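You operate a simulated robot arm through the tools that you are given. There is no shell and no other tool. Be economical: measure what you need, move in short steps, check, and stop when the job is done.

Carry out the task below with a simulated two-armed robot. There is one attempt and no reset: what you move stays moved.

## Task
Hold the white strobe on the top of the low locker steady with one hand and press the grey button to switch it on with the other. Stack the pack that says "screws" from the top of the paint bench on top of the pack that says "nuts". Open the low bench drawer, put the red link on the top of the paint bench away in the inside of the low bench drawer, then shut the drawer. Any order will do.

Only the result counts: the job must be done as asked and must still hold three seconds after the hand-in. Knocking over, shifting, dropping, spilling or breaking anything else fails it.

## Robot
Two 7-joint arms with two-finger parallel grippers on one trunk, on a base that drives. Base frame: it is fixed to the floor where the robot stands at the start and does not move with it; the origin is under the middle of the robot, x ahead of it, y to its left, z up. Lengths are in m, angles in degrees, forces in N, time in s.
The left shoulder is at the start at [0.05, 0.187, 1.11], the right one opposite. With the tool pointing down near the work surface each hand reaches from about 0.1 to 0.62 m from the robot's upright axis, wherever it stands, measured 20 degrees to its own side. Places, roughly: grey button [0.6, 0.2, 0.7]; inside of the low bench drawer [-2.3, 1, 0.5]; low bench drawer [-2.3, 0.9, 0.6]. Payload 3.43 kg a hand.
The tool frame of a hand sits at the grasp point between the pads (the TCP): z along the fingers, y along the line on which they close. The tips reach 0.03 m beyond it. Largest opening 0.094 m; finger width 0.028, thickness 0.01; the body of the gripper, 0.05 by 0.096 m, starts 0.055 m behind the TCP.
Orientation is told as [roll, pitch, yaw] about the base's x, y, z axes, in that order, counted from this pose: with the fingers straight down and closing along the base's y, the tool's x points along the base's -x, its y along +y and its z along -z.

## Interface
- The arms move only by the tool jog_arm. It takes "left_moves", "right_moves" or both (then of equal length, played together; a hand with none holds still); each is a list that holds one entry, the list of rows, each a list of 7 numbers: the closure in counts, from 0 (fully open) to 255 (shut), then the shift along the tool's x, y, z in units of 30 mm (1.0 is 30 mm), then the turn, a rotation vector about the tool's x, y, z in units of 6 degrees (1.0 is 6 degrees). In form: [[[jaw, tx, ty, tz, wx, wy, wz], ...]]. A call has 1 to 8 rows; each row shifts and turns the commanded pose from where the row before left it, along the tool's axes as they then stand. A call with a number of a shift or a turn outside -1 to 1 is refused whole. A row lasts 0.2 s, in which the tool goes at most 0.05 m and 8.6 degrees; a call with a longer step from one row to the next is refused whole, and so is a gripper value outside its range. Where a pose cannot be reached the arm comes as near as it can. A force on the tool above 40 N (or 10 N above the force at the start of the call, whichever is more), or a blocked arm, ends the call early, and 0.2 s more pass. Each finger travels about 0.153 m/s and halts on what it meets, pressing with about 29 N; the grip force reading is that of the motor and also rises with nothing between the fingers. The clock runs only during rows and for 0.2 s after the last one: add rows that do not move to give the fingers time. The reply holds the time, the measured pose of the TCP, the force on the tool along the base axes, the opening and the grip force, in the units named above and with some noise, with the torque about the TCP (base axes, N m) and any sound that the robot's microphone picked up.
- Cameras (640 x 400 px; columns grow to the right, rows downward): "scene" is now at [0.1225, -0.0347, 1.2538]; the picture's right is [-0.50, -0.86, 0.00], its down [-0.53, 0.31, -0.79] and it looks along [0.68, -0.40, -0.61] (base axes); focal length 233 px, centre (320, 200). "left" rides on the left gripper at [0.076, -0.014, -0.103] in its tool frame; the picture's right is [0.18, 0.98, 0.00], its down [-0.75, 0.14, -0.64] and it looks along [-0.63, 0.12, 0.77] (tool axes); focal length 243 px, centre (320, 200). "right" rides on the right gripper at [0.076, 0.014, -0.103] in its tool frame; the picture's right is [-0.18, 0.98, 0.00], its down [-0.75, -0.14, -0.64] and it looks along [-0.63, -0.12, 0.77] (tool axes); focal length 243 px, centre (320, 200). There is no depth. A picture from a camera that has moved, and an enlarged one, comes with that camera's place and axes in the base frame and with its lens. The place of the scene camera against the robot may be out by one fixed shift of up to 0.025 m in any direction.
- capture(camera): a new picture of that camera. The clock stands still meanwhile.
- move_column(by): slides the trunk up (or, below 0, down) by that many m; the arms and the scene camera ride with it, the base frame stays. It gives what a move gives, with no picture.
- drive_base(legs): drives the robot by 1 to 6 legs, each [ahead, left, turn to the left] in m, m and degrees, along the robot's own axes; the way and the turn of a leg run together, so that a leg with both is an arc; at most 1.5 m and 180 degrees a leg. The arms and the cameras ride along, it lands a little off, and it stops where it bumps. It gives what a move gives.
- aim_head(pan, tilt): turns the head with the scene camera to pan (to the left, within 80 degrees either way) and tilt (down, from -29 to 69), counted from straight ahead of the robot. It gives what a move gives.
- enlarge(camera, box): a new picture of the part [left, top, right, bottom] of that camera's present view, enlarged. The clock stands still meanwhile.
- hand_in(): hands the job in; it is judged then, once.

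Go step by step. Nothing tells you exact positions but the pictures and the camera data: compare them with the known pose of the tool, close in by small moves and look again before you grip or let go. The budget is 165 turns and 122 pictures, counting those below and the enlarged ones. Unless the task says otherwise, let go and move clear before handing in.

The tools are called after ">>>" by a JSON object that holds its "op" and its "data". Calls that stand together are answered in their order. jog_arm: Moves the arms, as the interface text tells. Its arguments: {"type":"object","properties":{"left_moves":{"type":"array","items":{"type":"array","items":{"type":"array","items":{"type":"number"}}}},"right_moves":{"type":"array","items":{"type":"array","items":{"type":"array","items":{"type":"number"}}}}},"required":[]} The other tools are called the same way: move_column (by) slides the trunk up or down; drive_base (legs) drives the base; aim_head (pan, tilt) turns the head that bears the scene camera; capture (camera) takes a picture; enlarge (camera, box) takes an enlarged picture of a part of a camera's view; hand_in () hands the job in.

At the start:

```text
time: 0.0
left_position: [0.4026, -0.0174, 1.1224]
left_orientation: [0.0, -0.1, 0.1]
left_ft_force: [0.4, -0.5, -0.2]
left_ft_torque: [0.03, -0.03, 0.0]
left_width: 0.0942
left_finger_force: 0.0
right_position: [0.3077, -0.3499, 1.13]
right_orientation: [0.0, 0.0, 0.0]
right_ft_force: [-0.1, 0.0, 0.6]
right_ft_torque: [0.0, -0.02, 0.01]
right_width: 0.094
right_finger_force: 0.2
trunk travel left (down, up): [-0.325, 0.107]
robot x, y, heading: [-0.0021, 0.0011, -0.0]
head pan, tilt: [-30.2, 37.6]
```

scene: 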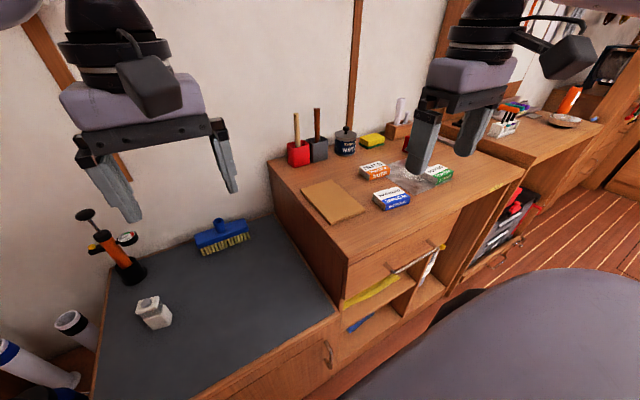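
right: 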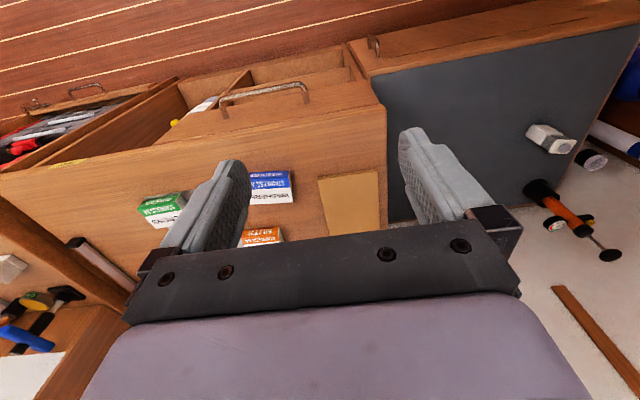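
left: 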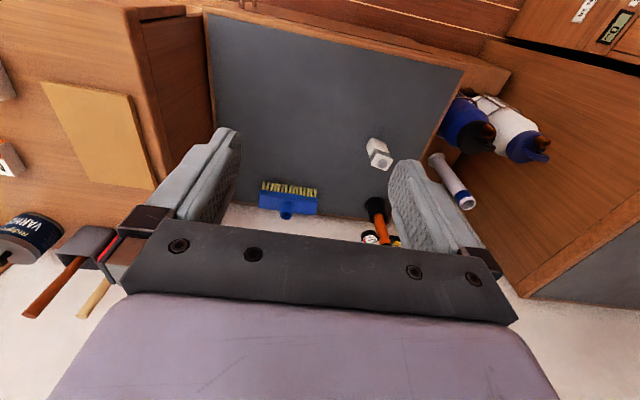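

I see the white strobe on the dark locker top in front of me, and the packs on the paint bench to the right. I'll look closer at both first.

>>> {"op": "enlarge", "data": {"camera": "scene", "box": [90, 250, 250, 350]}}

>>> {"op": "enlarge", "data": {"camera": "scene", "box": [270, 90, 510, 240]}}

>>> {"op": "enlarge", "data": {"camera": "left", "box": [320, 110, 448, 190]}}

```text
4.00 times, centred on (170, 300) of scene
camera zoom: at [0.1225, -0.0347, 1.2538], right [-0.5, -0.86, 0.0], down [-0.53, 0.31, -0.79], along [0.68, -0.4, -0.61], focal length 932 px, centre (920, -200)
```

zoom: 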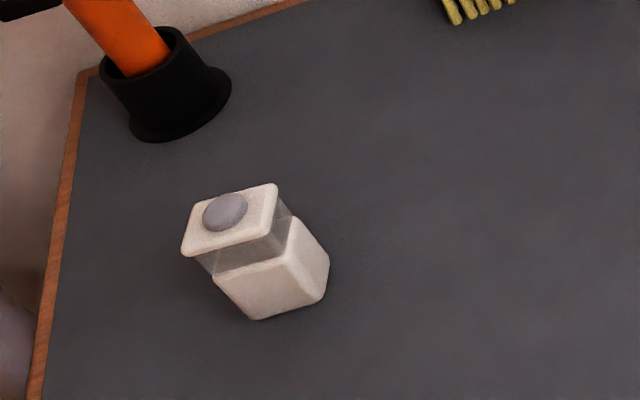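

```text
2.67 times, centred on (390, 165) of scene
camera zoom: at [0.1225, -0.0347, 1.2538], right [-0.5, -0.86, 0.0], down [-0.53, 0.31, -0.79], along [0.68, -0.4, -0.61], focal length 621 px, centre (133, 293)
```

zoom: 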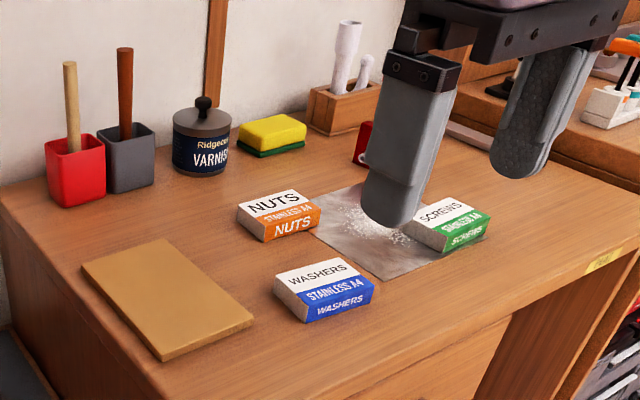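

```text
5.00 times, centred on (384, 150) of left
camera zoom: at [0.3262, -0.0307, 1.2251], right [-0.19, 0.98, 0.0], down [0.75, 0.14, 0.64], along [0.63, 0.12, -0.77], focal length 1213 px, centre (0, 450)
```

zoom: 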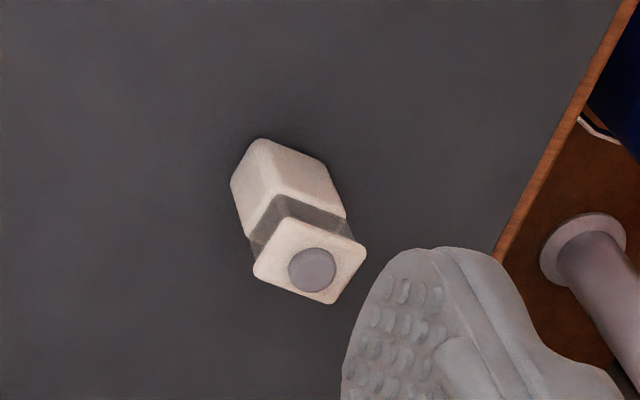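

The strobe is a white block with its grey button on top, near (0.6, 0.18). I'll look around for obstacles before driving.

>>> {"op": "aim_head", "data": {"pan": 15, "tilt": 50}}

>>> {"op": "capture", "data": {"camera": "scene"}}

>>> {"op": "aim_head", "data": {"pan": 78, "tilt": 35}}

>>> {"op": "capture", "data": {"camera": "scene"}}

>>> {"op": "aim_head", "data": {"pan": -75, "tilt": 35}}

>>> {"op": "capture", "data": {"camera": "scene"}}

```text
time: 1.1
left_position: [0.403, -0.0163, 1.1215]
left_orientation: [0.0, 0.0, 0.1]
left_ft_force: [-0.1, -0.2, -0.3]
left_ft_torque: [0.02, 0.04, 0.0]
left_width: 0.0939
left_finger_force: 0.1
right_position: [0.3079, -0.3478, 1.1298]
right_orientation: [-0.1, 0.0, -0.1]
right_ft_force: [-0.5, 0.1, 0.5]
right_ft_torque: [-0.02, -0.02, 0.01]
right_width: 0.094
right_finger_force: 0.1
trunk travel left (down, up): [-0.325, 0.107]
robot x, y, heading: [0.0048, 0.0019, -0.1]
head pan, tilt: [15.0, 50.0]
```

```text
115 pictures are left
camera scene: at [0.1221, 0.0288, 1.2361], right [0.26, -0.97, 0.0], down [-0.74, -0.2, -0.64], along [0.62, 0.17, -0.77], focal length 233 px, centre (320, 200)
```

scene: 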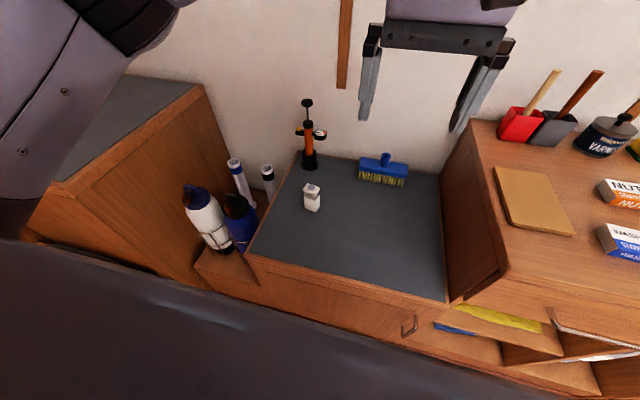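

```text
time: 2.5
left_position: [0.4038, -0.0155, 1.1233]
left_orientation: [0.0, 0.0, 0.1]
left_ft_force: [-0.4, -0.6, 0.6]
left_ft_torque: [-0.04, 0.01, -0.01]
left_width: 0.0938
left_finger_force: 0.1
right_position: [0.308, -0.3494, 1.1296]
right_orientation: [-0.1, 0.0, 0.0]
right_ft_force: [-0.3, 0.0, 0.1]
right_ft_torque: [0.02, 0.02, -0.02]
right_width: 0.0939
right_finger_force: 0.0
trunk travel left (down, up): [-0.325, 0.107]
robot x, y, heading: [0.0002, -0.0002, 0.2]
head pan, tilt: [78.0, 35.0]
```

```text
114 pictures are left
camera scene: at [0.0661, 0.095, 1.2578], right [0.98, -0.21, 0.0], down [-0.12, -0.56, -0.82], along [0.17, 0.8, -0.57], focal length 233 px, centre (320, 200)
```

scene: 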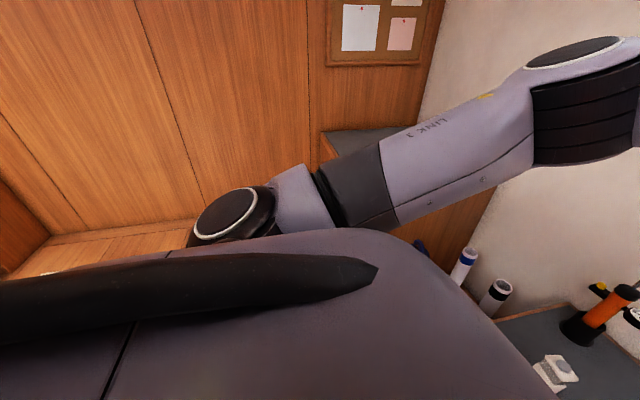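

```text
time: 4.8
left_position: [0.4036, -0.0167, 1.1212]
left_orientation: [0.0, -0.1, 0.1]
left_ft_force: [0.5, -0.9, 0.3]
left_ft_torque: [0.01, 0.0, 0.0]
left_width: 0.0939
left_finger_force: 0.2
right_position: [0.3087, -0.3468, 1.1302]
right_orientation: [-0.1, 0.0, 0.0]
right_ft_force: [0.0, 0.0, 0.0]
right_ft_torque: [-0.02, -0.01, 0.0]
right_width: 0.0941
right_finger_force: 0.0
trunk travel left (down, up): [-0.325, 0.107]
robot x, y, heading: [0.0008, 0.0027, -0.2]
head pan, tilt: [-75.0, 35.0]
```

```text
113 pictures are left
camera scene: at [0.0705, -0.0761, 1.2578], right [-0.97, -0.26, 0.0], down [-0.15, 0.55, -0.82], along [0.21, -0.79, -0.57], focal length 233 px, centre (320, 200)
```

scene: 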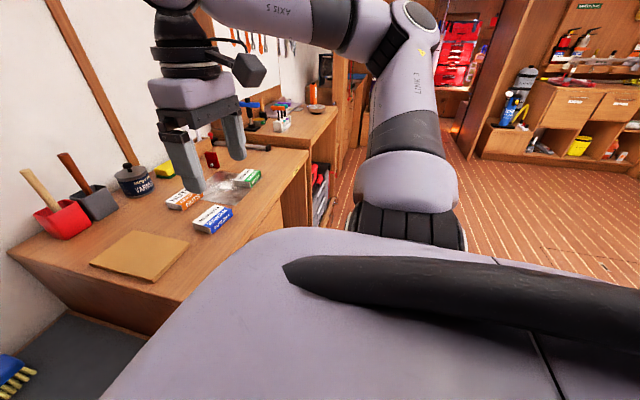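

There's room to the left along the locker front. I'll shift left a little, and slightly closer, so both hands can reach the strobe.

>>> {"op": "drive_base", "data": {"legs": [[0.0, 0.13, 0], [0.04, 0, 0]]}}

>>> {"op": "aim_head", "data": {"pan": 5, "tilt": 50}}

>>> {"op": "capture", "data": {"camera": "scene"}}

>>> {"op": "capture", "data": {"camera": "left"}}

```text
time: 6.6
left_position: [0.4427, 0.1106, 1.1207]
left_orientation: [0.1, 0.0, 0.0]
left_ft_force: [-0.2, 0.3, -0.1]
left_ft_torque: [-0.01, 0.04, -0.02]
left_width: 0.0939
left_finger_force: 0.0
right_position: [0.3483, -0.2219, 1.1295]
right_orientation: [-0.1, 0.1, -0.1]
right_ft_force: [1.2, -0.8, -0.1]
right_ft_torque: [-0.01, 0.01, -0.02]
right_width: 0.0943
right_finger_force: 0.1
trunk travel left (down, up): [-0.325, 0.107]
robot x, y, heading: [0.0391, 0.1278, -0.4]
head pan, tilt: [-75.0, 35.0]
```

```text
time: 8.1
left_position: [0.4419, 0.1103, 1.1228]
left_orientation: [0.0, 0.0, -0.1]
left_ft_force: [0.3, 0.9, -1.5]
left_ft_torque: [0.02, -0.01, -0.02]
left_width: 0.0938
left_finger_force: 0.1
right_position: [0.3478, -0.2213, 1.1294]
right_orientation: [-0.1, 0.0, -0.1]
right_ft_force: [-0.4, 0.7, 0.0]
right_ft_torque: [-0.02, 0.01, 0.0]
right_width: 0.0938
right_finger_force: 0.1
trunk travel left (down, up): [-0.325, 0.107]
robot x, y, heading: [0.0395, 0.1271, -0.2]
head pan, tilt: [5.0, 50.0]
```

```text
112 pictures are left
camera scene: at [0.1641, 0.1433, 1.2361], right [0.08, -1.0, 0.0], down [-0.76, -0.06, -0.64], along [0.64, 0.05, -0.77], focal length 233 px, centre (320, 200)
```

scene: 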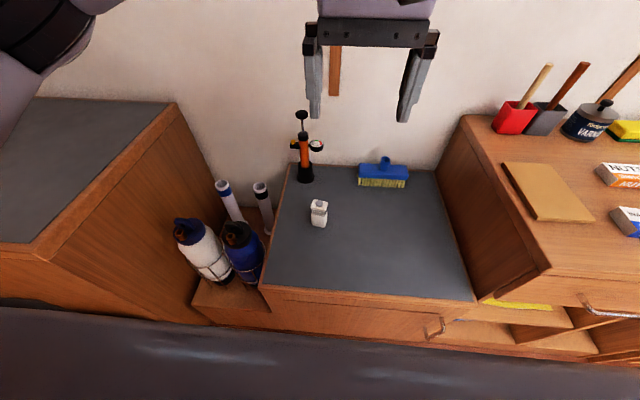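

```text
111 pictures are left
camera left: at [0.3657, 0.0966, 1.2251], right [-0.18, 0.98, 0.0], down [0.75, 0.14, 0.64], along [0.63, 0.12, -0.77], focal length 243 px, centre (320, 200)
```

left: 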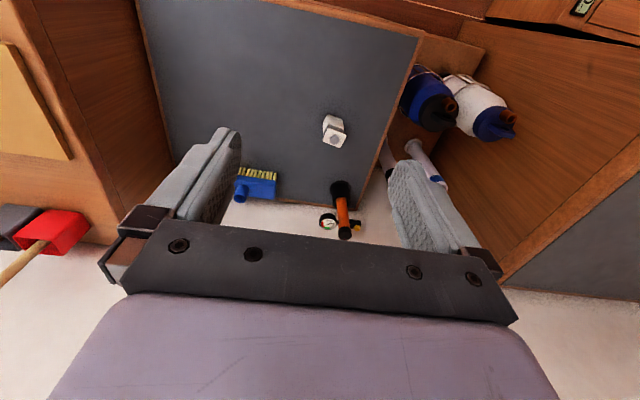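

I'll lower the left hand in steps to view the strobe closer.

>>> {"op": "jog_arm", "data": {"left_moves": [[[0, 0, 0, 1, 0, 0, 0], [0, 0, 0, 1, 0, 0, 0], [0, 0, 0, 1, 0, 0, 0], [0, 0, 0, 1, 0, 0, 0], [0, 0, 0, 1, 0, 0, 0], [0, 0, 0, 1, 0, 0, 0], [0, 0, 0, 1, 0, 0, 0], [0, 0, 0, 0, 0, 0, 0]]]}}

>>> {"op": "capture", "data": {"camera": "left"}}

>>> {"op": "enlarge", "data": {"camera": "scene", "box": [280, 180, 360, 230]}}

```text
time: 9.9
left_position: [0.4418, 0.1082, 0.9112]
left_orientation: [0.0, 0.0, 0.0]
left_ft_force: [-0.7, -1.0, -0.2]
left_ft_torque: [0.03, 0.01, 0.01]
left_width: 0.0941
left_finger_force: 0.0
right_position: [0.3462, -0.2214, 1.1293]
right_orientation: [-0.1, -0.1, -0.1]
right_ft_force: [0.0, -0.3, -0.3]
right_ft_torque: [-0.03, -0.03, -0.01]
right_width: 0.0937
right_finger_force: 0.1
trunk travel left (down, up): [-0.325, 0.107]
robot x, y, heading: [0.0404, 0.128, -0.2]
head pan, tilt: [5.0, 50.0]
```

```text
110 pictures are left
camera left: at [0.3654, 0.095, 1.0145], right [-0.18, 0.98, 0.0], down [0.75, 0.14, 0.64], along [0.63, 0.12, -0.77], focal length 243 px, centre (320, 200)
```

left: 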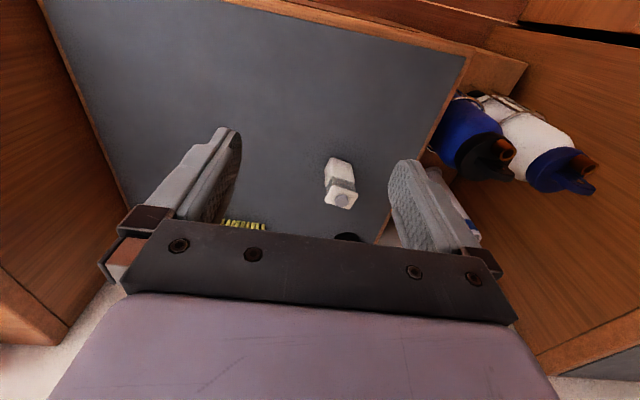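

```text
8.00 times, centred on (320, 205) of scene
camera zoom: at [0.164, 0.1433, 1.2361], right [0.08, -1.0, 0.0], down [-0.76, -0.07, -0.64], along [0.64, 0.05, -0.77], focal length 1863 px, centre (320, 160)
```

zoom: 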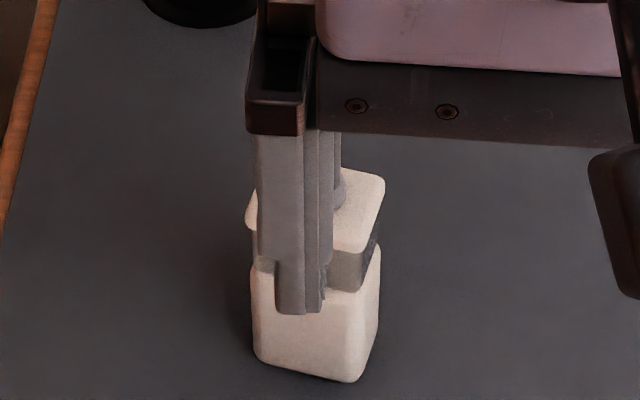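

>>> {"op": "enlarge", "data": {"camera": "left", "box": [300, 145, 380, 215]}}

```text
5.71 times, centred on (340, 180) of left
camera zoom: at [0.3654, 0.095, 1.0145], right [-0.18, 0.98, 0.0], down [0.75, 0.14, 0.64], along [0.63, 0.12, -0.77], focal length 1386 px, centre (206, 314)
```

zoom: 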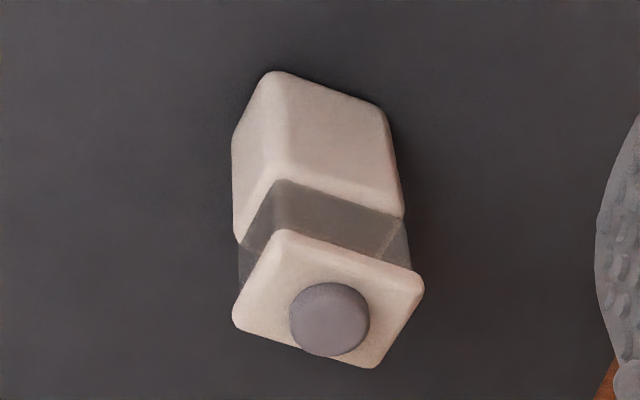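

Triangulating gives the button at about (0.600, 0.175, 0.72), on a block 4 cm square turned about -11°. I'll tilt the left hand to come in at 45° from the robot's side and leave the top free for the right hand.

>>> {"op": "jog_arm", "data": {"left_moves": [[[0, -0.75, 0.95, 0, 0, 0, 0], [0, -0.75, 0.95, 0, 0, 0, 0], [0, -0.75, 0.95, 0, 0, 0, 0.92], [0, 0, 0, 0, 0, 0, 0.92], [0, 0, 0, 0, 0, -1, 0], [0, 0, 0, 0, 0, -1, 0], [0, 0, 0, 0, 0, -1, 0], [0, 0, 0, 0, 0, -1, 0]]]}}

>>> {"op": "jog_arm", "data": {"left_moves": [[[0, 0, 0, 0, 0, -1, 0], [0, 0, 0, 0, 0, -1, 0], [0, 0, 0, 0, 0, -1, 0], [0, 0, 0, 0, 0, -0.5, 0], [0, 0, 0, 0, 0, 0, 0]]]}}

>>> {"op": "capture", "data": {"camera": "left"}}

>>> {"op": "capture", "data": {"camera": "scene"}}

```text
time: 11.7
left_position: [0.5098, 0.1955, 0.9133]
left_orientation: [0.0, -24.2, -11.1]
left_ft_force: [-0.6, -0.3, 0.1]
left_ft_torque: [-0.03, 0.03, -0.02]
left_width: 0.0937
left_finger_force: 0.1
right_position: [0.3466, -0.2207, 1.1305]
right_orientation: [-0.1, -0.1, -0.1]
right_ft_force: [0.3, 0.4, -0.6]
right_ft_torque: [-0.03, 0.01, 0.01]
right_width: 0.094
right_finger_force: 0.0
trunk travel left (down, up): [-0.325, 0.107]
robot x, y, heading: [0.04, 0.1282, -0.3]
head pan, tilt: [5.0, 50.0]
```

```text
time: 12.9
left_position: [0.5095, 0.1952, 0.912]
left_orientation: [-0.1, -45.0, -11.0]
left_ft_force: [-0.9, -0.3, 0.0]
left_ft_torque: [0.0, 0.0, -0.01]
left_width: 0.0944
left_finger_force: 0.0
right_position: [0.3468, -0.2208, 1.1312]
right_orientation: [-0.1, 0.1, -0.1]
right_ft_force: [-0.3, 0.4, -0.6]
right_ft_torque: [0.0, -0.07, 0.02]
right_width: 0.0939
right_finger_force: 0.0
trunk travel left (down, up): [-0.325, 0.107]
robot x, y, heading: [0.0413, 0.1271, -0.3]
head pan, tilt: [5.0, 50.0]
```

```text
107 pictures are left
camera left: at [0.3825, 0.2066, 0.9306], right [0.06, 0.99, -0.13], down [0.1, 0.12, 0.99], along [0.99, -0.07, -0.1], focal length 243 px, centre (320, 200)
```

left: 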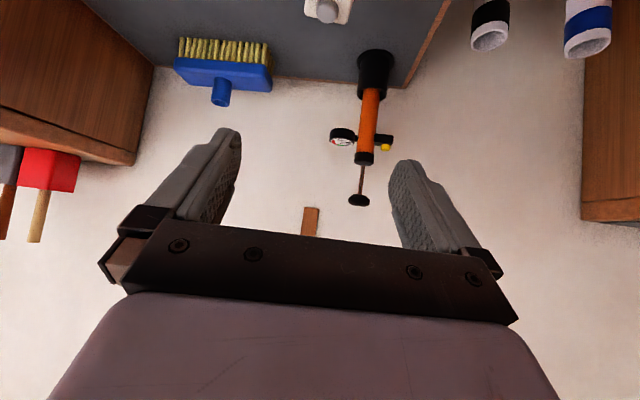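

```text
106 pictures are left
camera scene: at [0.1641, 0.1433, 1.2361], right [0.08, -1.0, 0.0], down [-0.76, -0.07, -0.64], along [0.64, 0.05, -0.77], focal length 233 px, centre (320, 200)
```

scene: 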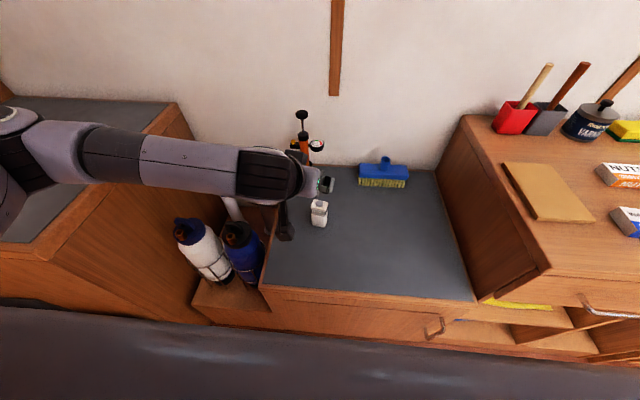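

The hand is tilted as planned. I'll lower it straight down to the pre-grasp point and check the arm's clearance from the left locker.

>>> {"op": "jog_arm", "data": {"left_moves": [[[0, 0.95, 0, 0.95, 0, 0, 0], [0, 0.95, 0, 0.95, 0, 0, 0], [0, 0.95, 0, 0.95, 0, 0, 0], [0, 0.95, 0, 0.95, 0, 0, 0], [0, 0, 0, 0, 0, 0, 0]]]}}

>>> {"op": "capture", "data": {"camera": "left"}}

>>> {"op": "capture", "data": {"camera": "scene"}}

```text
time: 14.1
left_position: [0.5102, 0.1962, 0.7504]
left_orientation: [-0.1, -44.9, -11.0]
left_ft_force: [-0.4, 0.9, -0.2]
left_ft_torque: [0.01, 0.0, 0.01]
left_width: 0.0938
left_finger_force: 0.0
right_position: [0.3471, -0.2202, 1.1293]
right_orientation: [-0.1, 0.0, -0.1]
right_ft_force: [-0.3, -0.1, 0.0]
right_ft_torque: [0.0, -0.01, -0.01]
right_width: 0.094
right_finger_force: 0.1
trunk travel left (down, up): [-0.325, 0.107]
robot x, y, heading: [0.0406, 0.1253, -0.3]
head pan, tilt: [5.0, 50.0]
```

```text
105 pictures are left
camera left: at [0.3825, 0.2072, 0.7692], right [0.06, 0.99, -0.13], down [0.1, 0.12, 0.99], along [0.99, -0.07, -0.1], focal length 243 px, centre (320, 200)
```

left: 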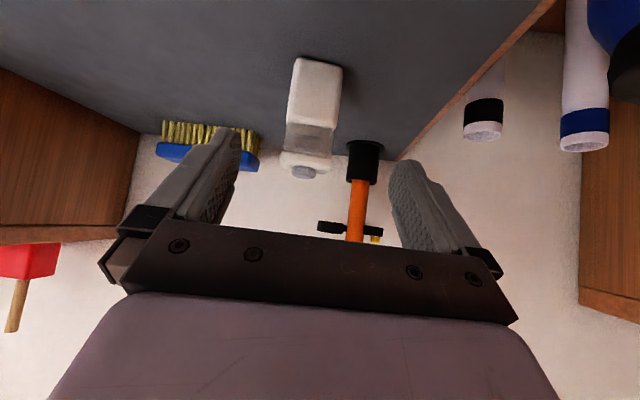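

```text
104 pictures are left
camera scene: at [0.164, 0.1436, 1.2361], right [0.09, -1.0, 0.0], down [-0.76, -0.07, -0.64], along [0.64, 0.05, -0.77], focal length 233 px, centre (320, 200)
```

scene: 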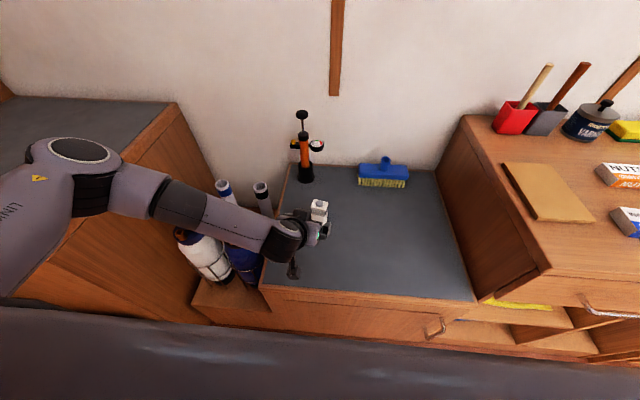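

Alignment looks right: the strobe is between the finger lines. I'll advance 0.12 m along the fingers.

>>> {"op": "jog_arm", "data": {"left_moves": [[[0, 0, -0.035, 1, 0, 0, 0], [0, 0, -0.035, 1, 0, 0, 0], [0, 0, -0.035, 1, 0, 0, 0], [0, 0, -0.035, 1, 0, 0, 0], [0, 0, 0, 0, 0, 0, 0]]]}}

>>> {"op": "capture", "data": {"camera": "left"}}

>>> {"op": "enlarge", "data": {"camera": "scene", "box": [240, 160, 400, 260]}}

```text
time: 15.3
left_position: [0.5935, 0.175, 0.6671]
left_orientation: [-0.1, -45.0, -11.0]
left_ft_force: [0.1, -0.1, 0.2]
left_ft_torque: [0.01, 0.01, -0.02]
left_width: 0.094
left_finger_force: 0.0
right_position: [0.3468, -0.2203, 1.1304]
right_orientation: [-0.1, 0.0, -0.2]
right_ft_force: [0.6, 0.4, 0.5]
right_ft_torque: [0.0, -0.03, -0.02]
right_width: 0.0938
right_finger_force: 0.1
trunk travel left (down, up): [-0.325, 0.107]
robot x, y, heading: [0.042, 0.1294, -0.1]
head pan, tilt: [5.0, 50.0]
```

```text
103 pictures are left
camera left: at [0.4661, 0.1862, 0.6859], right [0.06, 0.99, -0.13], down [0.1, 0.12, 0.99], along [0.99, -0.07, -0.1], focal length 243 px, centre (320, 200)
```

left: 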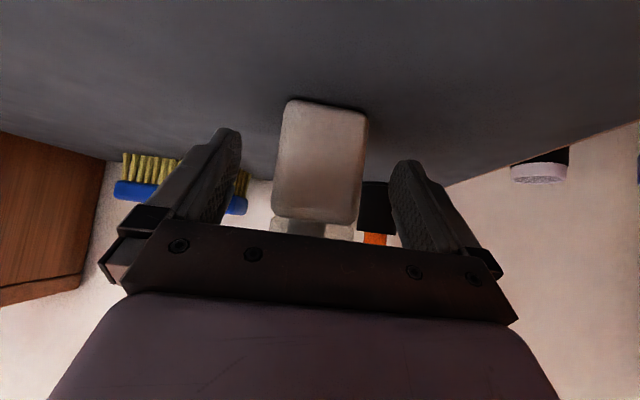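

```text
4.00 times, centred on (320, 210) of scene
camera zoom: at [0.1641, 0.1434, 1.2361], right [0.09, -1.0, 0.0], down [-0.76, -0.07, -0.64], along [0.64, 0.05, -0.77], focal length 932 px, centre (320, 160)
```

zoom: 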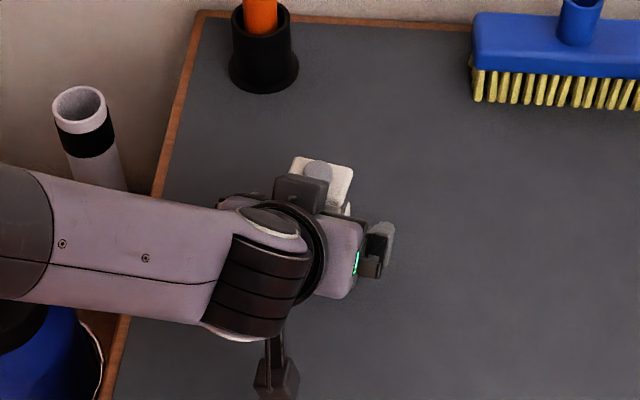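

The strobe is centred between the fingers. I'll close the left gripper gently around the base.

>>> {"op": "jog_arm", "data": {"left_moves": [[[100, 0, 0, 0, 0, 0, 0], [140, 0, 0, 0, 0, 0, 0], [200, 0, 0, 0, 0, 0, 0], [200, 0, 0, 0, 0, 0, 0]]]}}

>>> {"op": "capture", "data": {"camera": "left"}}

```text
time: 16.3
left_position: [0.5928, 0.1753, 0.6673]
left_orientation: [0.0, -45.0, -11.0]
left_ft_force: [0.1, -0.4, -0.1]
left_ft_torque: [0.03, 0.0, 0.0]
left_width: 0.0494
left_finger_force: 29.5
right_position: [0.3475, -0.2213, 1.1307]
right_orientation: [-0.1, 0.0, 0.0]
right_ft_force: [1.1, 0.8, 0.0]
right_ft_torque: [0.0, -0.03, 0.02]
right_width: 0.0939
right_finger_force: 0.1
trunk travel left (down, up): [-0.325, 0.107]
robot x, y, heading: [0.0412, 0.1283, 0.0]
head pan, tilt: [5.0, 50.0]
```

```text
101 pictures are left
camera left: at [0.4661, 0.1863, 0.6862], right [0.06, 0.99, -0.13], down [0.1, 0.12, 0.99], along [0.99, -0.07, -0.1], focal length 243 px, centre (320, 200)
```

left: 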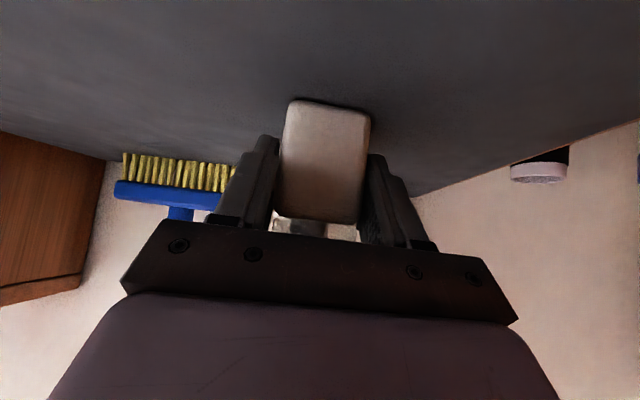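

The strobe is held firmly. Now I'll bring the right hand over with its fingers shut.

>>> {"op": "jog_arm", "data": {"right_moves": [[[255, -1, 0.6, 0.4, 0, 0, 0], [255, -1, 0.6, 0.4, 0, 0, 0], [255, -1, 0.6, 0.4, 0, 0, 0], [255, -1, 0.6, 0.4, 0, 0, 0], [255, -1, 0.6, 0.4, 0, 0, 0], [255, -1, 0.6, 0.4, 0, 0, 0], [255, -1, 0.6, 0.4, 0, 0, 0], [255, -1, 0.6, 0.4, 0, 0, 0]]]}}

>>> {"op": "jog_arm", "data": {"right_moves": [[[255, 0, 0, 0, 0, 0, -1], [255, 0, 0, 0, 0, 0, -1], [255, 0, 0, 0, 0, 0, -1], [255, 0, 0, 0, 0, 0, -1], [255, 0, 0, 0, 0, 0, -1], [255, 0, 0, 0, 0, 0, -1], [255, 0, 0, 0, 0, 0, -1], [255, 0, 0, 0, 0, 0, -1]]]}}

>>> {"op": "jog_arm", "data": {"right_moves": [[[255, 0, 0, 0, 0, 0, -1], [255, 0, 0, 0, 0, 0, -1], [255, 0, 0, 0, 0, 0, -1], [255, 0, 0, 0, 0, 0, -1], [255, 0, 0, 0, 0, 0, -1], [255, 0, 0, 0, 0, 0, -1], [255, 0, 0, 0, 0, 0, -1], [255, 0, 0, 0, 0, 0, 0]]]}}

>>> {"op": "jog_arm", "data": {"right_moves": [[[255, 0, 0, 0, 0, -1, 0], [255, 0, 0, 0, 0, -1, 0], [255, 0, 0, 0, 0, -1, 0], [255, 0, 0, 0, 0, -1, 0], [255, 0, 0, 0, 0, -1, 0], [255, 0, 0, 0, 0, 0, 0]]]}}

>>> {"op": "capture", "data": {"camera": "right"}}

>>> {"op": "capture", "data": {"camera": "scene"}}

```text
time: 18.1
left_position: [0.5931, 0.1759, 0.6669]
left_orientation: [0.0, -45.1, -11.0]
left_ft_force: [-1.0, 0.8, 0.9]
left_ft_torque: [0.06, 0.03, 0.0]
left_width: 0.0499
left_finger_force: 29.2
right_position: [0.5594, -0.0994, 1.0325]
right_orientation: [-0.1, -0.1, -0.2]
right_ft_force: [-0.3, 0.7, -0.4]
right_ft_torque: [-0.01, 0.0, -0.03]
right_width: 0.0001
right_finger_force: 29.4
right hand out of reach, approached as far as the arm can: row 8
trunk travel left (down, up): [-0.325, 0.107]
robot x, y, heading: [0.0408, 0.13, -0.0]
head pan, tilt: [5.0, 50.0]
```

```text
time: 19.9
left_position: [0.5945, 0.1745, 0.6669]
left_orientation: [0.0, -45.0, -11.0]
left_ft_force: [-0.4, 0.2, 0.5]
left_ft_torque: [0.07, 0.01, 0.02]
left_width: 0.0502
left_finger_force: 29.2
right_position: [0.4987, -0.0641, 1.0271]
right_orientation: [-0.1, 0.0, 47.8]
right_ft_force: [0.4, -0.1, -0.2]
right_ft_torque: [-0.03, -0.01, 0.0]
right_width: 0.0
right_finger_force: 29.6
right hand out of reach, approached as far as the arm can: row 6, 7, 8
trunk travel left (down, up): [-0.325, 0.107]
robot x, y, heading: [0.0384, 0.1314, -0.0]
head pan, tilt: [5.0, 50.0]
```

```text
time: 21.7
left_position: [0.5945, 0.1746, 0.6673]
left_orientation: [0.1, -45.1, -11.1]
left_ft_force: [-0.4, 0.5, -0.4]
left_ft_torque: [0.01, -0.03, 0.06]
left_width: 0.0501
left_finger_force: 28.5
right_position: [0.3144, 0.0175, 1.0277]
right_orientation: [-0.7, 0.1, 88.9]
right_ft_force: [-0.1, -0.4, 1.0]
right_ft_torque: [0.02, 0.01, -0.01]
right_width: 0.0
right_finger_force: 28.7
right hand out of reach, approached as far as the arm can: row 1, 2, 3, 4, 5, 6, 7
trunk travel left (down, up): [-0.325, 0.107]
robot x, y, heading: [0.0402, 0.1281, -0.2]
head pan, tilt: [5.0, 50.0]
```

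```text
time: 23.1
left_position: [0.5928, 0.1749, 0.6666]
left_orientation: [0.0, -45.0, -11.0]
left_ft_force: [-1.0, -0.8, -0.5]
left_ft_torque: [-0.03, -0.03, 0.0]
left_width: 0.0498
left_finger_force: 28.8
right_position: [0.2767, 0.0549, 1.026]
right_orientation: [-0.1, -29.9, 89.7]
right_ft_force: [0.4, -0.4, -0.2]
right_ft_torque: [-0.01, 0.0, 0.01]
right_width: 0.0003
right_finger_force: 28.7
right hand out of reach, approached as far as the arm can: row 1, 2, 3, 4, 5
trunk travel left (down, up): [-0.325, 0.107]
robot x, y, heading: [0.0407, 0.1277, -0.0]
head pan, tilt: [5.0, 50.0]
```

```text
100 pictures are left
camera right: at [0.2611, -0.0634, 1.0776], right [-0.98, 0.17, 0.09], down [0.14, 0.33, 0.93], along [0.12, 0.93, -0.35], focal length 243 px, centre (320, 200)
```

right: 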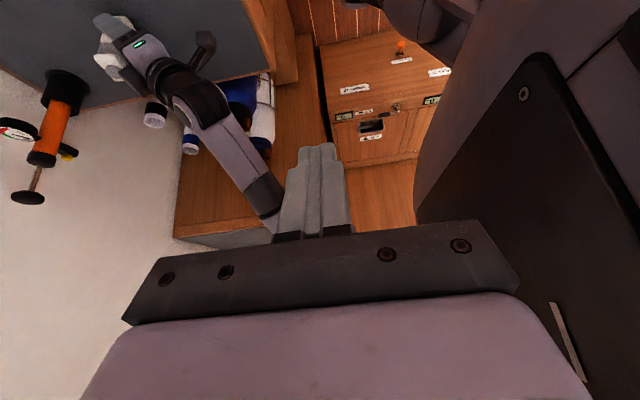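

```text
99 pictures are left
camera scene: at [0.1641, 0.1433, 1.2361], right [0.08, -1.0, 0.0], down [-0.76, -0.07, -0.64], along [0.64, 0.05, -0.77], focal length 233 px, centre (320, 200)
```

scene: 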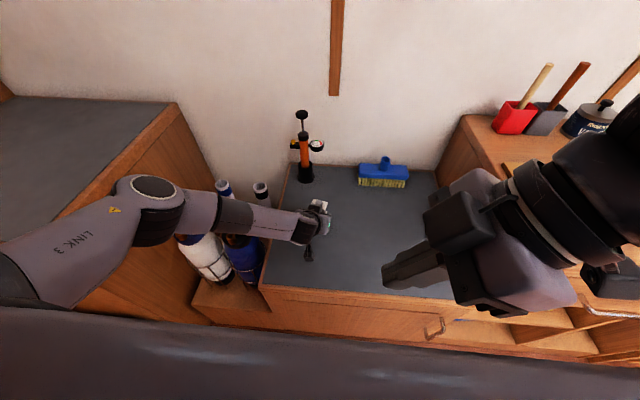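

The 90° turn doesn't reach that far out. I'll untilt and turn back to a yaw of about 60°, then check where it stands.

>>> {"op": "jog_arm", "data": {"right_moves": [[[255, 0, 0, 0, 0, 1, 0], [255, 0, 0, 0, 0, 1, 0], [255, 0, 0, 0, 0, 1, 0], [255, 0, 0, 0, 0, 1, 0], [255, 0, 0, 0, 0, 1, 0], [255, 0, 0, 0, 0, 0, 1], [255, 0, 0, 0, 0, 0, 1], [255, 0, 0, 0, 0, 0, 1]]]}}

>>> {"op": "jog_arm", "data": {"right_moves": [[[255, 0, 0, 0, 0, 0, 1], [255, 0, 0, 0, 0, 0, 1], [255, 0, 0, 0, 0, 0, 0]]]}}

```text
time: 24.9
left_position: [0.5929, 0.175, 0.6675]
left_orientation: [0.1, -45.0, -10.9]
left_ft_force: [0.3, 0.3, 0.7]
left_ft_torque: [0.02, 0.02, 0.0]
left_width: 0.0499
left_finger_force: 29.0
right_position: [0.2851, 0.0266, 1.0322]
right_orientation: [0.9, -2.7, 71.8]
right_ft_force: [0.1, -0.1, 0.1]
right_ft_torque: [0.02, -0.01, 0.01]
right_width: 0.0
right_finger_force: 29.1
right hand out of reach, approached as far as the arm can: row 4, 5
trunk travel left (down, up): [-0.325, 0.107]
robot x, y, heading: [0.0368, 0.1236, -0.1]
head pan, tilt: [5.0, 50.0]
```

```text
time: 25.7
left_position: [0.5934, 0.1748, 0.6666]
left_orientation: [0.0, -45.0, -10.9]
left_ft_force: [0.2, 0.4, -0.1]
left_ft_torque: [0.03, -0.01, 0.01]
left_width: 0.0501
left_finger_force: 29.1
right_position: [0.2862, 0.0259, 1.0314]
right_orientation: [1.5, -2.5, 59.7]
right_ft_force: [0.1, 1.1, 1.0]
right_ft_torque: [0.02, -0.01, 0.0]
right_width: 0.0001
right_finger_force: 29.3
trunk travel left (down, up): [-0.325, 0.107]
robot x, y, heading: [0.039, 0.128, -0.2]
head pan, tilt: [5.0, 50.0]
```

The right hand is at yaw 60°. I'll lower it first, then go forward on the right side of the strobe.

>>> {"op": "jog_arm", "data": {"right_moves": [[[255, 0, 0, 1, 0, 0, 0], [255, 0, 0, 1, 0, 0, 0], [255, 0, 0, 1, 0, 0, 0], [255, 0, 0, 1, 0, 0, 0], [255, 0, 0, 1, 0, 0, 0], [255, 0, 0, 0, 0, 0, 0]]]}}

>>> {"op": "jog_arm", "data": {"right_moves": [[[255, -0.72, -0.96, 0, 0, 0, 0], [255, -0.72, -0.96, 0, 0, 0, 0], [255, -0.72, -0.96, 0, 0, 0, 0], [255, -0.72, -0.96, 0, 0, 0, 0], [255, -0.72, -0.96, 0, 0, 0, 0], [255, -0.72, -0.96, 0, 0, 0, 0], [255, -0.72, -0.96, 0, 0, 0, 0], [255, 0, 0, 0, 0, 0, 0]]]}}

>>> {"op": "capture", "data": {"camera": "scene"}}

```text
time: 27.1
left_position: [0.5931, 0.1746, 0.6667]
left_orientation: [0.0, -44.9, -11.0]
left_ft_force: [0.3, -0.3, 0.3]
left_ft_torque: [0.06, 0.02, -0.04]
left_width: 0.05
left_finger_force: 29.2
right_position: [0.293, 0.0016, 0.9044]
right_orientation: [1.5, -2.6, 59.9]
right_ft_force: [-0.2, -0.5, -0.8]
right_ft_torque: [-0.01, -0.04, 0.04]
right_width: 0.0
right_finger_force: 28.8
right hand out of reach, approached as far as the arm can: row 1, 2, 3, 4, 5
trunk travel left (down, up): [-0.325, 0.107]
robot x, y, heading: [0.0375, 0.1275, -0.0]
head pan, tilt: [5.0, 50.0]
```

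```text
time: 28.9
left_position: [0.5934, 0.1757, 0.6679]
left_orientation: [0.0, -45.0, -11.1]
left_ft_force: [0.3, -0.4, -0.5]
left_ft_torque: [0.0, 0.01, -0.04]
left_width: 0.05
left_finger_force: 28.7
right_position: [0.4512, -0.0167, 0.9238]
right_orientation: [1.2, -2.7, 59.6]
right_ft_force: [0.2, 0.1, 0.4]
right_ft_torque: [0.03, 0.01, 0.03]
right_width: 0.0001
right_finger_force: 29.2
right hand out of reach, approached as far as the arm can: row 2, 3, 4, 5, 6, 7
trunk travel left (down, up): [-0.325, 0.107]
robot x, y, heading: [0.0413, 0.128, -0.1]
head pan, tilt: [5.0, 50.0]
```

```text
98 pictures are left
camera scene: at [0.1641, 0.1433, 1.2361], right [0.08, -1.0, 0.0], down [-0.76, -0.07, -0.64], along [0.64, 0.05, -0.77], focal length 233 px, centre (320, 200)
```

scene: 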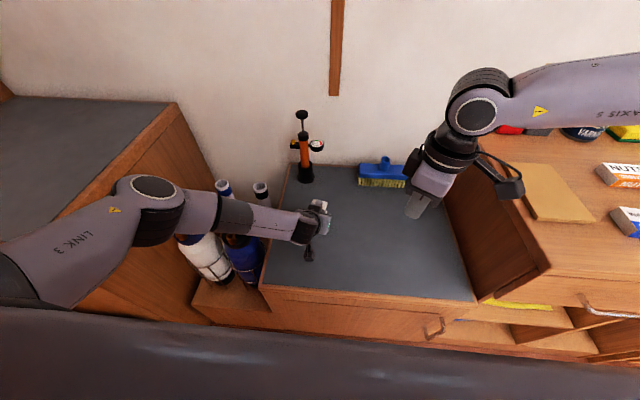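

The 60° yaw strains the right wrist. I'll turn it back toward yaw 10°, which is its natural posture, and lean it from the right instead.

>>> {"op": "jog_arm", "data": {"right_moves": [[[255, 0, 0, -0.5, 0, 0, 1], [255, 0, 0, -0.5, 0, 0, 1], [255, 0, 0, 0, 0, 0, 1], [255, 0, 0, 0, 0, 0, 1], [255, 0, 0, 0, 0, 0, 1], [255, 0, 0, 0, 0, 0, 1], [255, 0, 0, 0, 0, 0, 1], [255, 0, 0, 0, 0, 0, 1]]]}}

>>> {"op": "capture", "data": {"camera": "scene"}}

```text
time: 30.7
left_position: [0.5933, 0.1747, 0.6667]
left_orientation: [0.0, -45.0, -11.0]
left_ft_force: [-0.8, -0.5, 0.5]
left_ft_torque: [0.05, 0.0, 0.0]
left_width: 0.0499
left_finger_force: 29.1
right_position: [0.4504, -0.0171, 0.9523]
right_orientation: [2.9, -0.6, 11.7]
right_ft_force: [0.2, -0.2, -0.5]
right_ft_torque: [-0.01, 0.01, -0.01]
right_width: 0.0
right_finger_force: 28.8
trunk travel left (down, up): [-0.325, 0.107]
robot x, y, heading: [0.041, 0.1289, -0.1]
head pan, tilt: [5.0, 50.0]
```

```text
97 pictures are left
camera scene: at [0.1641, 0.1433, 1.2361], right [0.08, -1.0, 0.0], down [-0.76, -0.07, -0.64], along [0.64, 0.05, -0.77], focal length 233 px, centre (320, 200)
```

scene: 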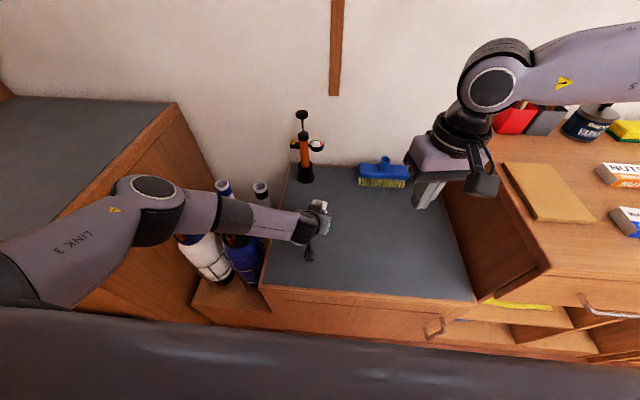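

>>> {"op": "jog_arm", "data": {"right_moves": [[[255, -0.9, 0.25, 0.56, 0, 0, 0], [255, -0.9, 0.25, 0.56, 0, 0, 0], [255, -0.9, 0.25, 0.56, 0, 0, 0], [255, -0.9, 0.25, 0.56, 0, 0, 0], [255, -0.9, 0.25, 0.56, 0, 0, 0], [255, -0.9, 0.25, 0.56, 0, 0, 0], [255, 0, 0, 0, 0, 0, 0]]]}}

>>> {"op": "capture", "data": {"camera": "scene"}}

```text
time: 32.3
left_position: [0.5927, 0.1749, 0.6673]
left_orientation: [0.0, -45.0, -11.0]
left_ft_force: [0.3, 0.0, -0.1]
left_ft_torque: [-0.04, 0.0, -0.01]
left_width: 0.0499
left_finger_force: 28.6
right_position: [0.5016, -0.0522, 0.9168]
right_orientation: [3.1, -0.9, 11.7]
right_ft_force: [-0.2, 0.2, -0.1]
right_ft_torque: [0.01, -0.01, 0.0]
right_width: 0.0
right_finger_force: 29.1
right hand out of reach, approached as far as the arm can: row 1, 2, 3, 4, 5, 6
trunk travel left (down, up): [-0.325, 0.107]
robot x, y, heading: [0.0375, 0.1269, -0.1]
head pan, tilt: [5.0, 50.0]
```

```text
96 pictures are left
camera scene: at [0.1641, 0.1434, 1.2361], right [0.08, -1.0, 0.0], down [-0.76, -0.07, -0.64], along [0.64, 0.05, -0.77], focal length 233 px, centre (320, 200)
```

scene: 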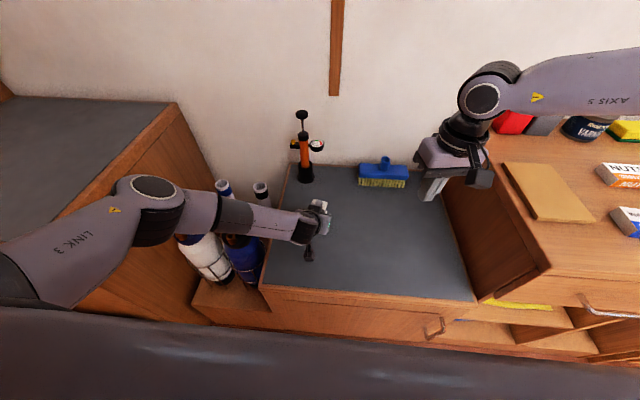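

The right arm can't reach across at this heading. I'll release the strobe and back off. Turning the robot about 30° left then puts the strobe in the right hand's comfortable zone and still in front of the left hand.

>>> {"op": "jog_arm", "data": {"left_moves": [[[0, 0, 0, 0, 0, 0, 0], [0, 0, 0, 0, 0, 0, 0], [0, 0, 0, -1, 0, 0, 0], [0, 0, 0, -1, 0, 0, 0], [0, 0, 0, -1, 0, 0, 0], [0, 0, 0, -1, 0, 0, 0], [0, -0.95, 0, -0.95, 0, 0, 0], [0, -0.95, 0, -0.95, 0, 0, 0]]], "right_moves": [[[255, 0.5, 0, -0.5, 0, 0, 0], [255, 1, 0, 0, 0, 0, 0], [255, 1, 0, 0, 0, 0, 0], [255, 1, 0, 0, 0, 0, 0], [255, 0, 0, 0, 0, 0, 0], [255, 0, 0, 0, 0, 0, 0], [255, 0, 0, 0, 0, 0, 0], [255, 0, 0, 0, 0, 0, 0]]]}}

>>> {"op": "jog_arm", "data": {"left_moves": [[[0, -0.95, 0, -0.95, 0, 0, 0], [0, -0.95, 0, -0.95, 0, 0, 0], [0, -0.95, 0, -0.95, 0, 0, 0], [0, -0.95, 0, -0.95, 0, 0, 0], [0, -0.95, 0, -0.95, 0, 0, 0], [0, 0, 0, 0, 0, 0, 0]]]}}

>>> {"op": "capture", "data": {"camera": "scene"}}

```text
time: 34.1
left_position: [0.5102, 0.1911, 0.8325]
left_orientation: [0.1, -44.9, -11.0]
left_ft_force: [0.2, 0.0, 0.2]
left_ft_torque: [0.01, -0.02, 0.05]
left_width: 0.0945
left_finger_force: 0.1
right_position: [0.3973, -0.0743, 0.9291]
right_orientation: [2.9, -0.6, 11.8]
right_ft_force: [0.2, 0.1, -0.1]
right_ft_torque: [-0.01, 0.03, 0.0]
right_width: 0.0
right_finger_force: 29.5
trunk travel left (down, up): [-0.325, 0.107]
robot x, y, heading: [0.0423, 0.1312, -0.5]
head pan, tilt: [5.0, 50.0]
```

```text
time: 35.5
left_position: [0.5097, 0.1909, 1.0334]
left_orientation: [0.0, -45.1, -11.1]
left_ft_force: [0.2, 0.3, 0.3]
left_ft_torque: [-0.03, 0.0, -0.01]
left_width: 0.0941
left_finger_force: 0.0
right_position: [0.3966, -0.0729, 0.9299]
right_orientation: [2.8, -0.6, 11.8]
right_ft_force: [0.0, 0.9, 0.3]
right_ft_torque: [0.01, 0.01, 0.03]
right_width: 0.0002
right_finger_force: 29.1
trunk travel left (down, up): [-0.325, 0.107]
robot x, y, heading: [0.0381, 0.1302, -0.2]
head pan, tilt: [5.0, 50.0]
```

```text
95 pictures are left
camera scene: at [0.1641, 0.1434, 1.2361], right [0.08, -1.0, 0.0], down [-0.76, -0.07, -0.64], along [0.64, 0.05, -0.77], focal length 233 px, centre (320, 200)
```

scene: 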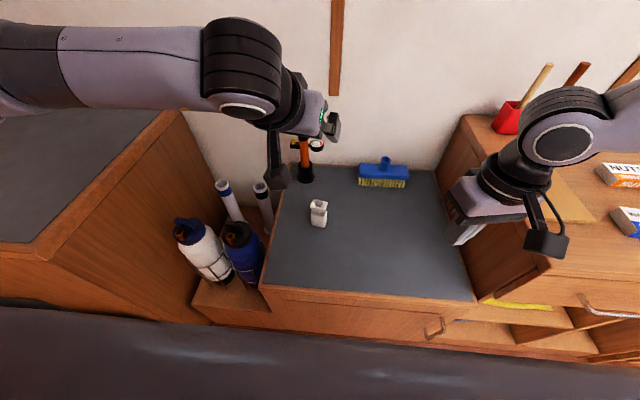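

The strobe is standing unmoved. Turning left 30°.

>>> {"op": "drive_base", "data": {"legs": [[0, 0, 30]]}}

>>> {"op": "aim_head", "data": {"pan": -25, "tilt": 50}}

>>> {"op": "capture", "data": {"camera": "scene"}}

>>> {"op": "capture", "data": {"camera": "right"}}

```text
time: 37.4
left_position: [0.4155, 0.4182, 1.0331]
left_orientation: [0.0, -45.0, 19.2]
left_ft_force: [-0.2, -0.3, 0.5]
left_ft_torque: [0.01, -0.01, 0.0]
left_width: 0.0939
left_finger_force: 0.1
right_position: [0.4496, 0.1328, 0.9297]
right_orientation: [2.9, -0.6, 42.1]
right_ft_force: [-0.1, 0.3, 0.0]
right_ft_torque: [-0.01, -0.02, -0.02]
right_width: 0.0002
right_finger_force: 29.3
trunk travel left (down, up): [-0.325, 0.107]
robot x, y, heading: [0.0388, 0.1272, 30.0]
head pan, tilt: [5.0, 50.0]
```

```text
time: 38.4
left_position: [0.415, 0.4196, 1.0331]
left_orientation: [0.0, -44.9, 19.2]
left_ft_force: [0.7, -0.3, 0.5]
left_ft_torque: [0.0, 0.01, 0.03]
left_width: 0.0942
left_finger_force: 0.0
right_position: [0.449, 0.133, 0.9303]
right_orientation: [2.9, -0.6, 42.2]
right_ft_force: [0.0, -0.5, 0.3]
right_ft_torque: [-0.01, -0.03, -0.01]
right_width: 0.0
right_finger_force: 29.4
trunk travel left (down, up): [-0.325, 0.107]
robot x, y, heading: [0.0382, 0.1291, 30.0]
head pan, tilt: [-25.0, 50.0]
```

```text
94 pictures are left
camera scene: at [0.1562, 0.1732, 1.2361], right [0.09, -1.0, 0.0], down [-0.76, -0.07, -0.64], along [0.64, 0.06, -0.77], focal length 233 px, centre (320, 200)
```

scene: 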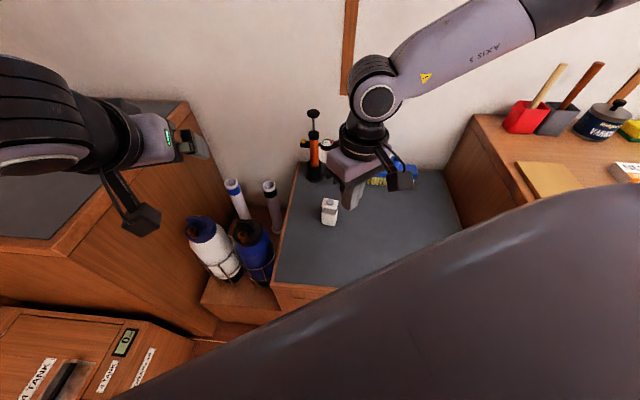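

```text
93 pictures are left
camera right: at [0.3858, 0.0874, 1.0325], right [-0.52, 0.85, 0.05], down [0.67, 0.37, 0.64], along [0.53, 0.37, -0.76], focal length 243 px, centre (320, 200)
```

right: 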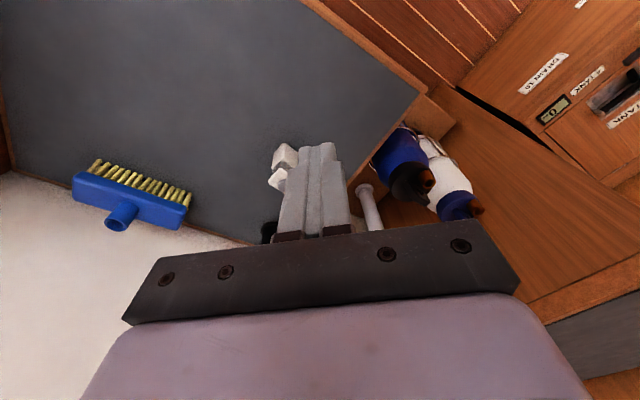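

The turn worked cleanly. I'll move the right hand aside and turn the left hand back to yaw -11°.

>>> {"op": "jog_arm", "data": {"left_moves": [[[0, 0, 0, 0, 0.707, 0, 0.707], [0, 0, 0, 0, 0.707, 0, 0.707], [0, 0, 0, 0, 0.707, 0, 0.707], [0, 0, 0, 0, 0.707, 0, 0.707], [0, 0, 0, 0, 0.707, 0, 0.707], [0, 0, 0, 0, 0, 0, 0]]], "right_moves": [[[255, 0.33, -0.87, 0, 0, 0, -0.6], [255, 0.33, -0.87, 0, 0, 0, -0.6], [255, 0.33, -0.87, 0, 0, 0, -0.6], [255, 0.33, -0.87, 0, 0, 0, -0.6], [255, 0.33, -0.87, 0, 0, 0, -0.6], [255, 0, 0, 0, 0, 0, 0]]]}}

```text
time: 39.8
left_position: [0.4151, 0.4209, 1.0322]
left_orientation: [0.0, -44.9, -10.8]
left_ft_force: [0.4, 0.6, 0.0]
left_ft_torque: [-0.02, 0.0, 0.03]
left_width: 0.094
left_finger_force: 0.0
right_position: [0.515, 0.01, 0.9239]
right_orientation: [2.5, -1.4, 60.1]
right_ft_force: [-0.7, -0.5, -0.1]
right_ft_torque: [-0.02, -0.04, 0.01]
right_width: 0.0001
right_finger_force: 29.4
trunk travel left (down, up): [-0.325, 0.107]
robot x, y, heading: [0.036, 0.1256, 30.3]
head pan, tilt: [-25.0, 50.0]
```

>>> {"op": "jog_arm", "data": {"left_moves": [[[0, -0.459, -0.964, 0.459, 0, 0, 0], [0, -0.459, -0.964, 0.459, 0, 0, 0], [0, -0.459, -0.964, 0.459, 0, 0, 0], [0, -0.459, -0.964, 0.459, 0, 0, 0], [0, -0.459, -0.964, 0.459, 0, 0, 0], [0, -0.459, -0.964, 0.459, 0, 0, 0], [0, -0.459, -0.964, 0.459, 0, 0, 0], [0, 0, 0, 0, 0, 0, 0]]]}}

>>> {"op": "jog_arm", "data": {"left_moves": [[[0, 0.95, 0, 0.95, 0, 0, 0], [0, 0.95, 0, 0.95, 0, 0, 0], [0, 0.95, 0, 0.95, 0, 0, 0], [0, 0.95, 0, 0.95, 0, 0, 0], [0, 0.95, 0, 0.95, 0, 0, 0], [0, 0.95, 0, 0.95, 0, 0, 0], [0, 0.95, 0, 0.95, 0, 0, 0], [0, 0, 0, 0, 0, 0, 0]]]}}

>>> {"op": "capture", "data": {"camera": "left"}}

>>> {"op": "capture", "data": {"camera": "scene"}}

```text
time: 41.6
left_position: [0.51, 0.196, 1.0333]
left_orientation: [0.0, -45.0, -10.8]
left_ft_force: [-0.7, -0.6, 0.5]
left_ft_torque: [0.03, 0.02, -0.01]
left_width: 0.0941
left_finger_force: 0.0
right_position: [0.5157, 0.0114, 0.9234]
right_orientation: [2.5, -1.5, 60.1]
right_ft_force: [0.2, -0.2, -0.1]
right_ft_torque: [0.0, 0.03, 0.01]
right_width: 0.0003
right_finger_force: 29.2
trunk travel left (down, up): [-0.325, 0.107]
robot x, y, heading: [0.0424, 0.1284, 29.9]
head pan, tilt: [-25.0, 50.0]
```

```text
time: 43.4
left_position: [0.5095, 0.1929, 0.751]
left_orientation: [0.0, -44.9, -10.8]
left_ft_force: [-0.6, 0.5, 0.1]
left_ft_torque: [0.01, 0.04, 0.02]
left_width: 0.0941
left_finger_force: 0.0
right_position: [0.5151, 0.0105, 0.9244]
right_orientation: [2.5, -1.5, 60.1]
right_ft_force: [1.1, 0.5, -0.8]
right_ft_torque: [-0.03, -0.01, -0.03]
right_width: 0.0
right_finger_force: 29.4
trunk travel left (down, up): [-0.325, 0.107]
robot x, y, heading: [0.0403, 0.1304, 30.0]
head pan, tilt: [-25.0, 50.0]
```

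```text
92 pictures are left
camera left: at [0.382, 0.2041, 0.7706], right [0.06, 0.99, -0.13], down [0.1, 0.12, 0.99], along [0.99, -0.07, -0.1], focal length 243 px, centre (320, 200)
```

left: 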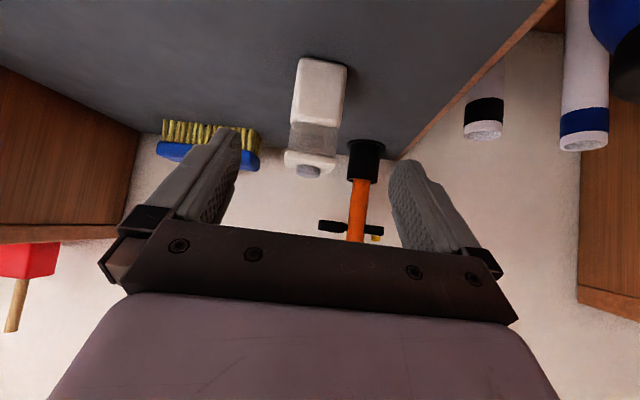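

```text
91 pictures are left
camera scene: at [0.1561, 0.1731, 1.2361], right [0.09, -1.0, 0.0], down [-0.76, -0.07, -0.64], along [0.64, 0.06, -0.77], focal length 233 px, centre (320, 200)
```

scene: 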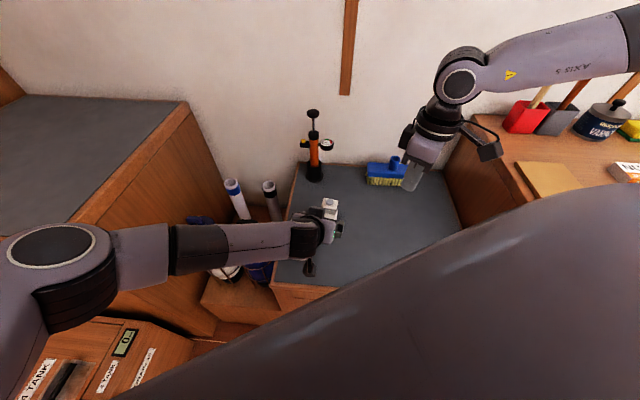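

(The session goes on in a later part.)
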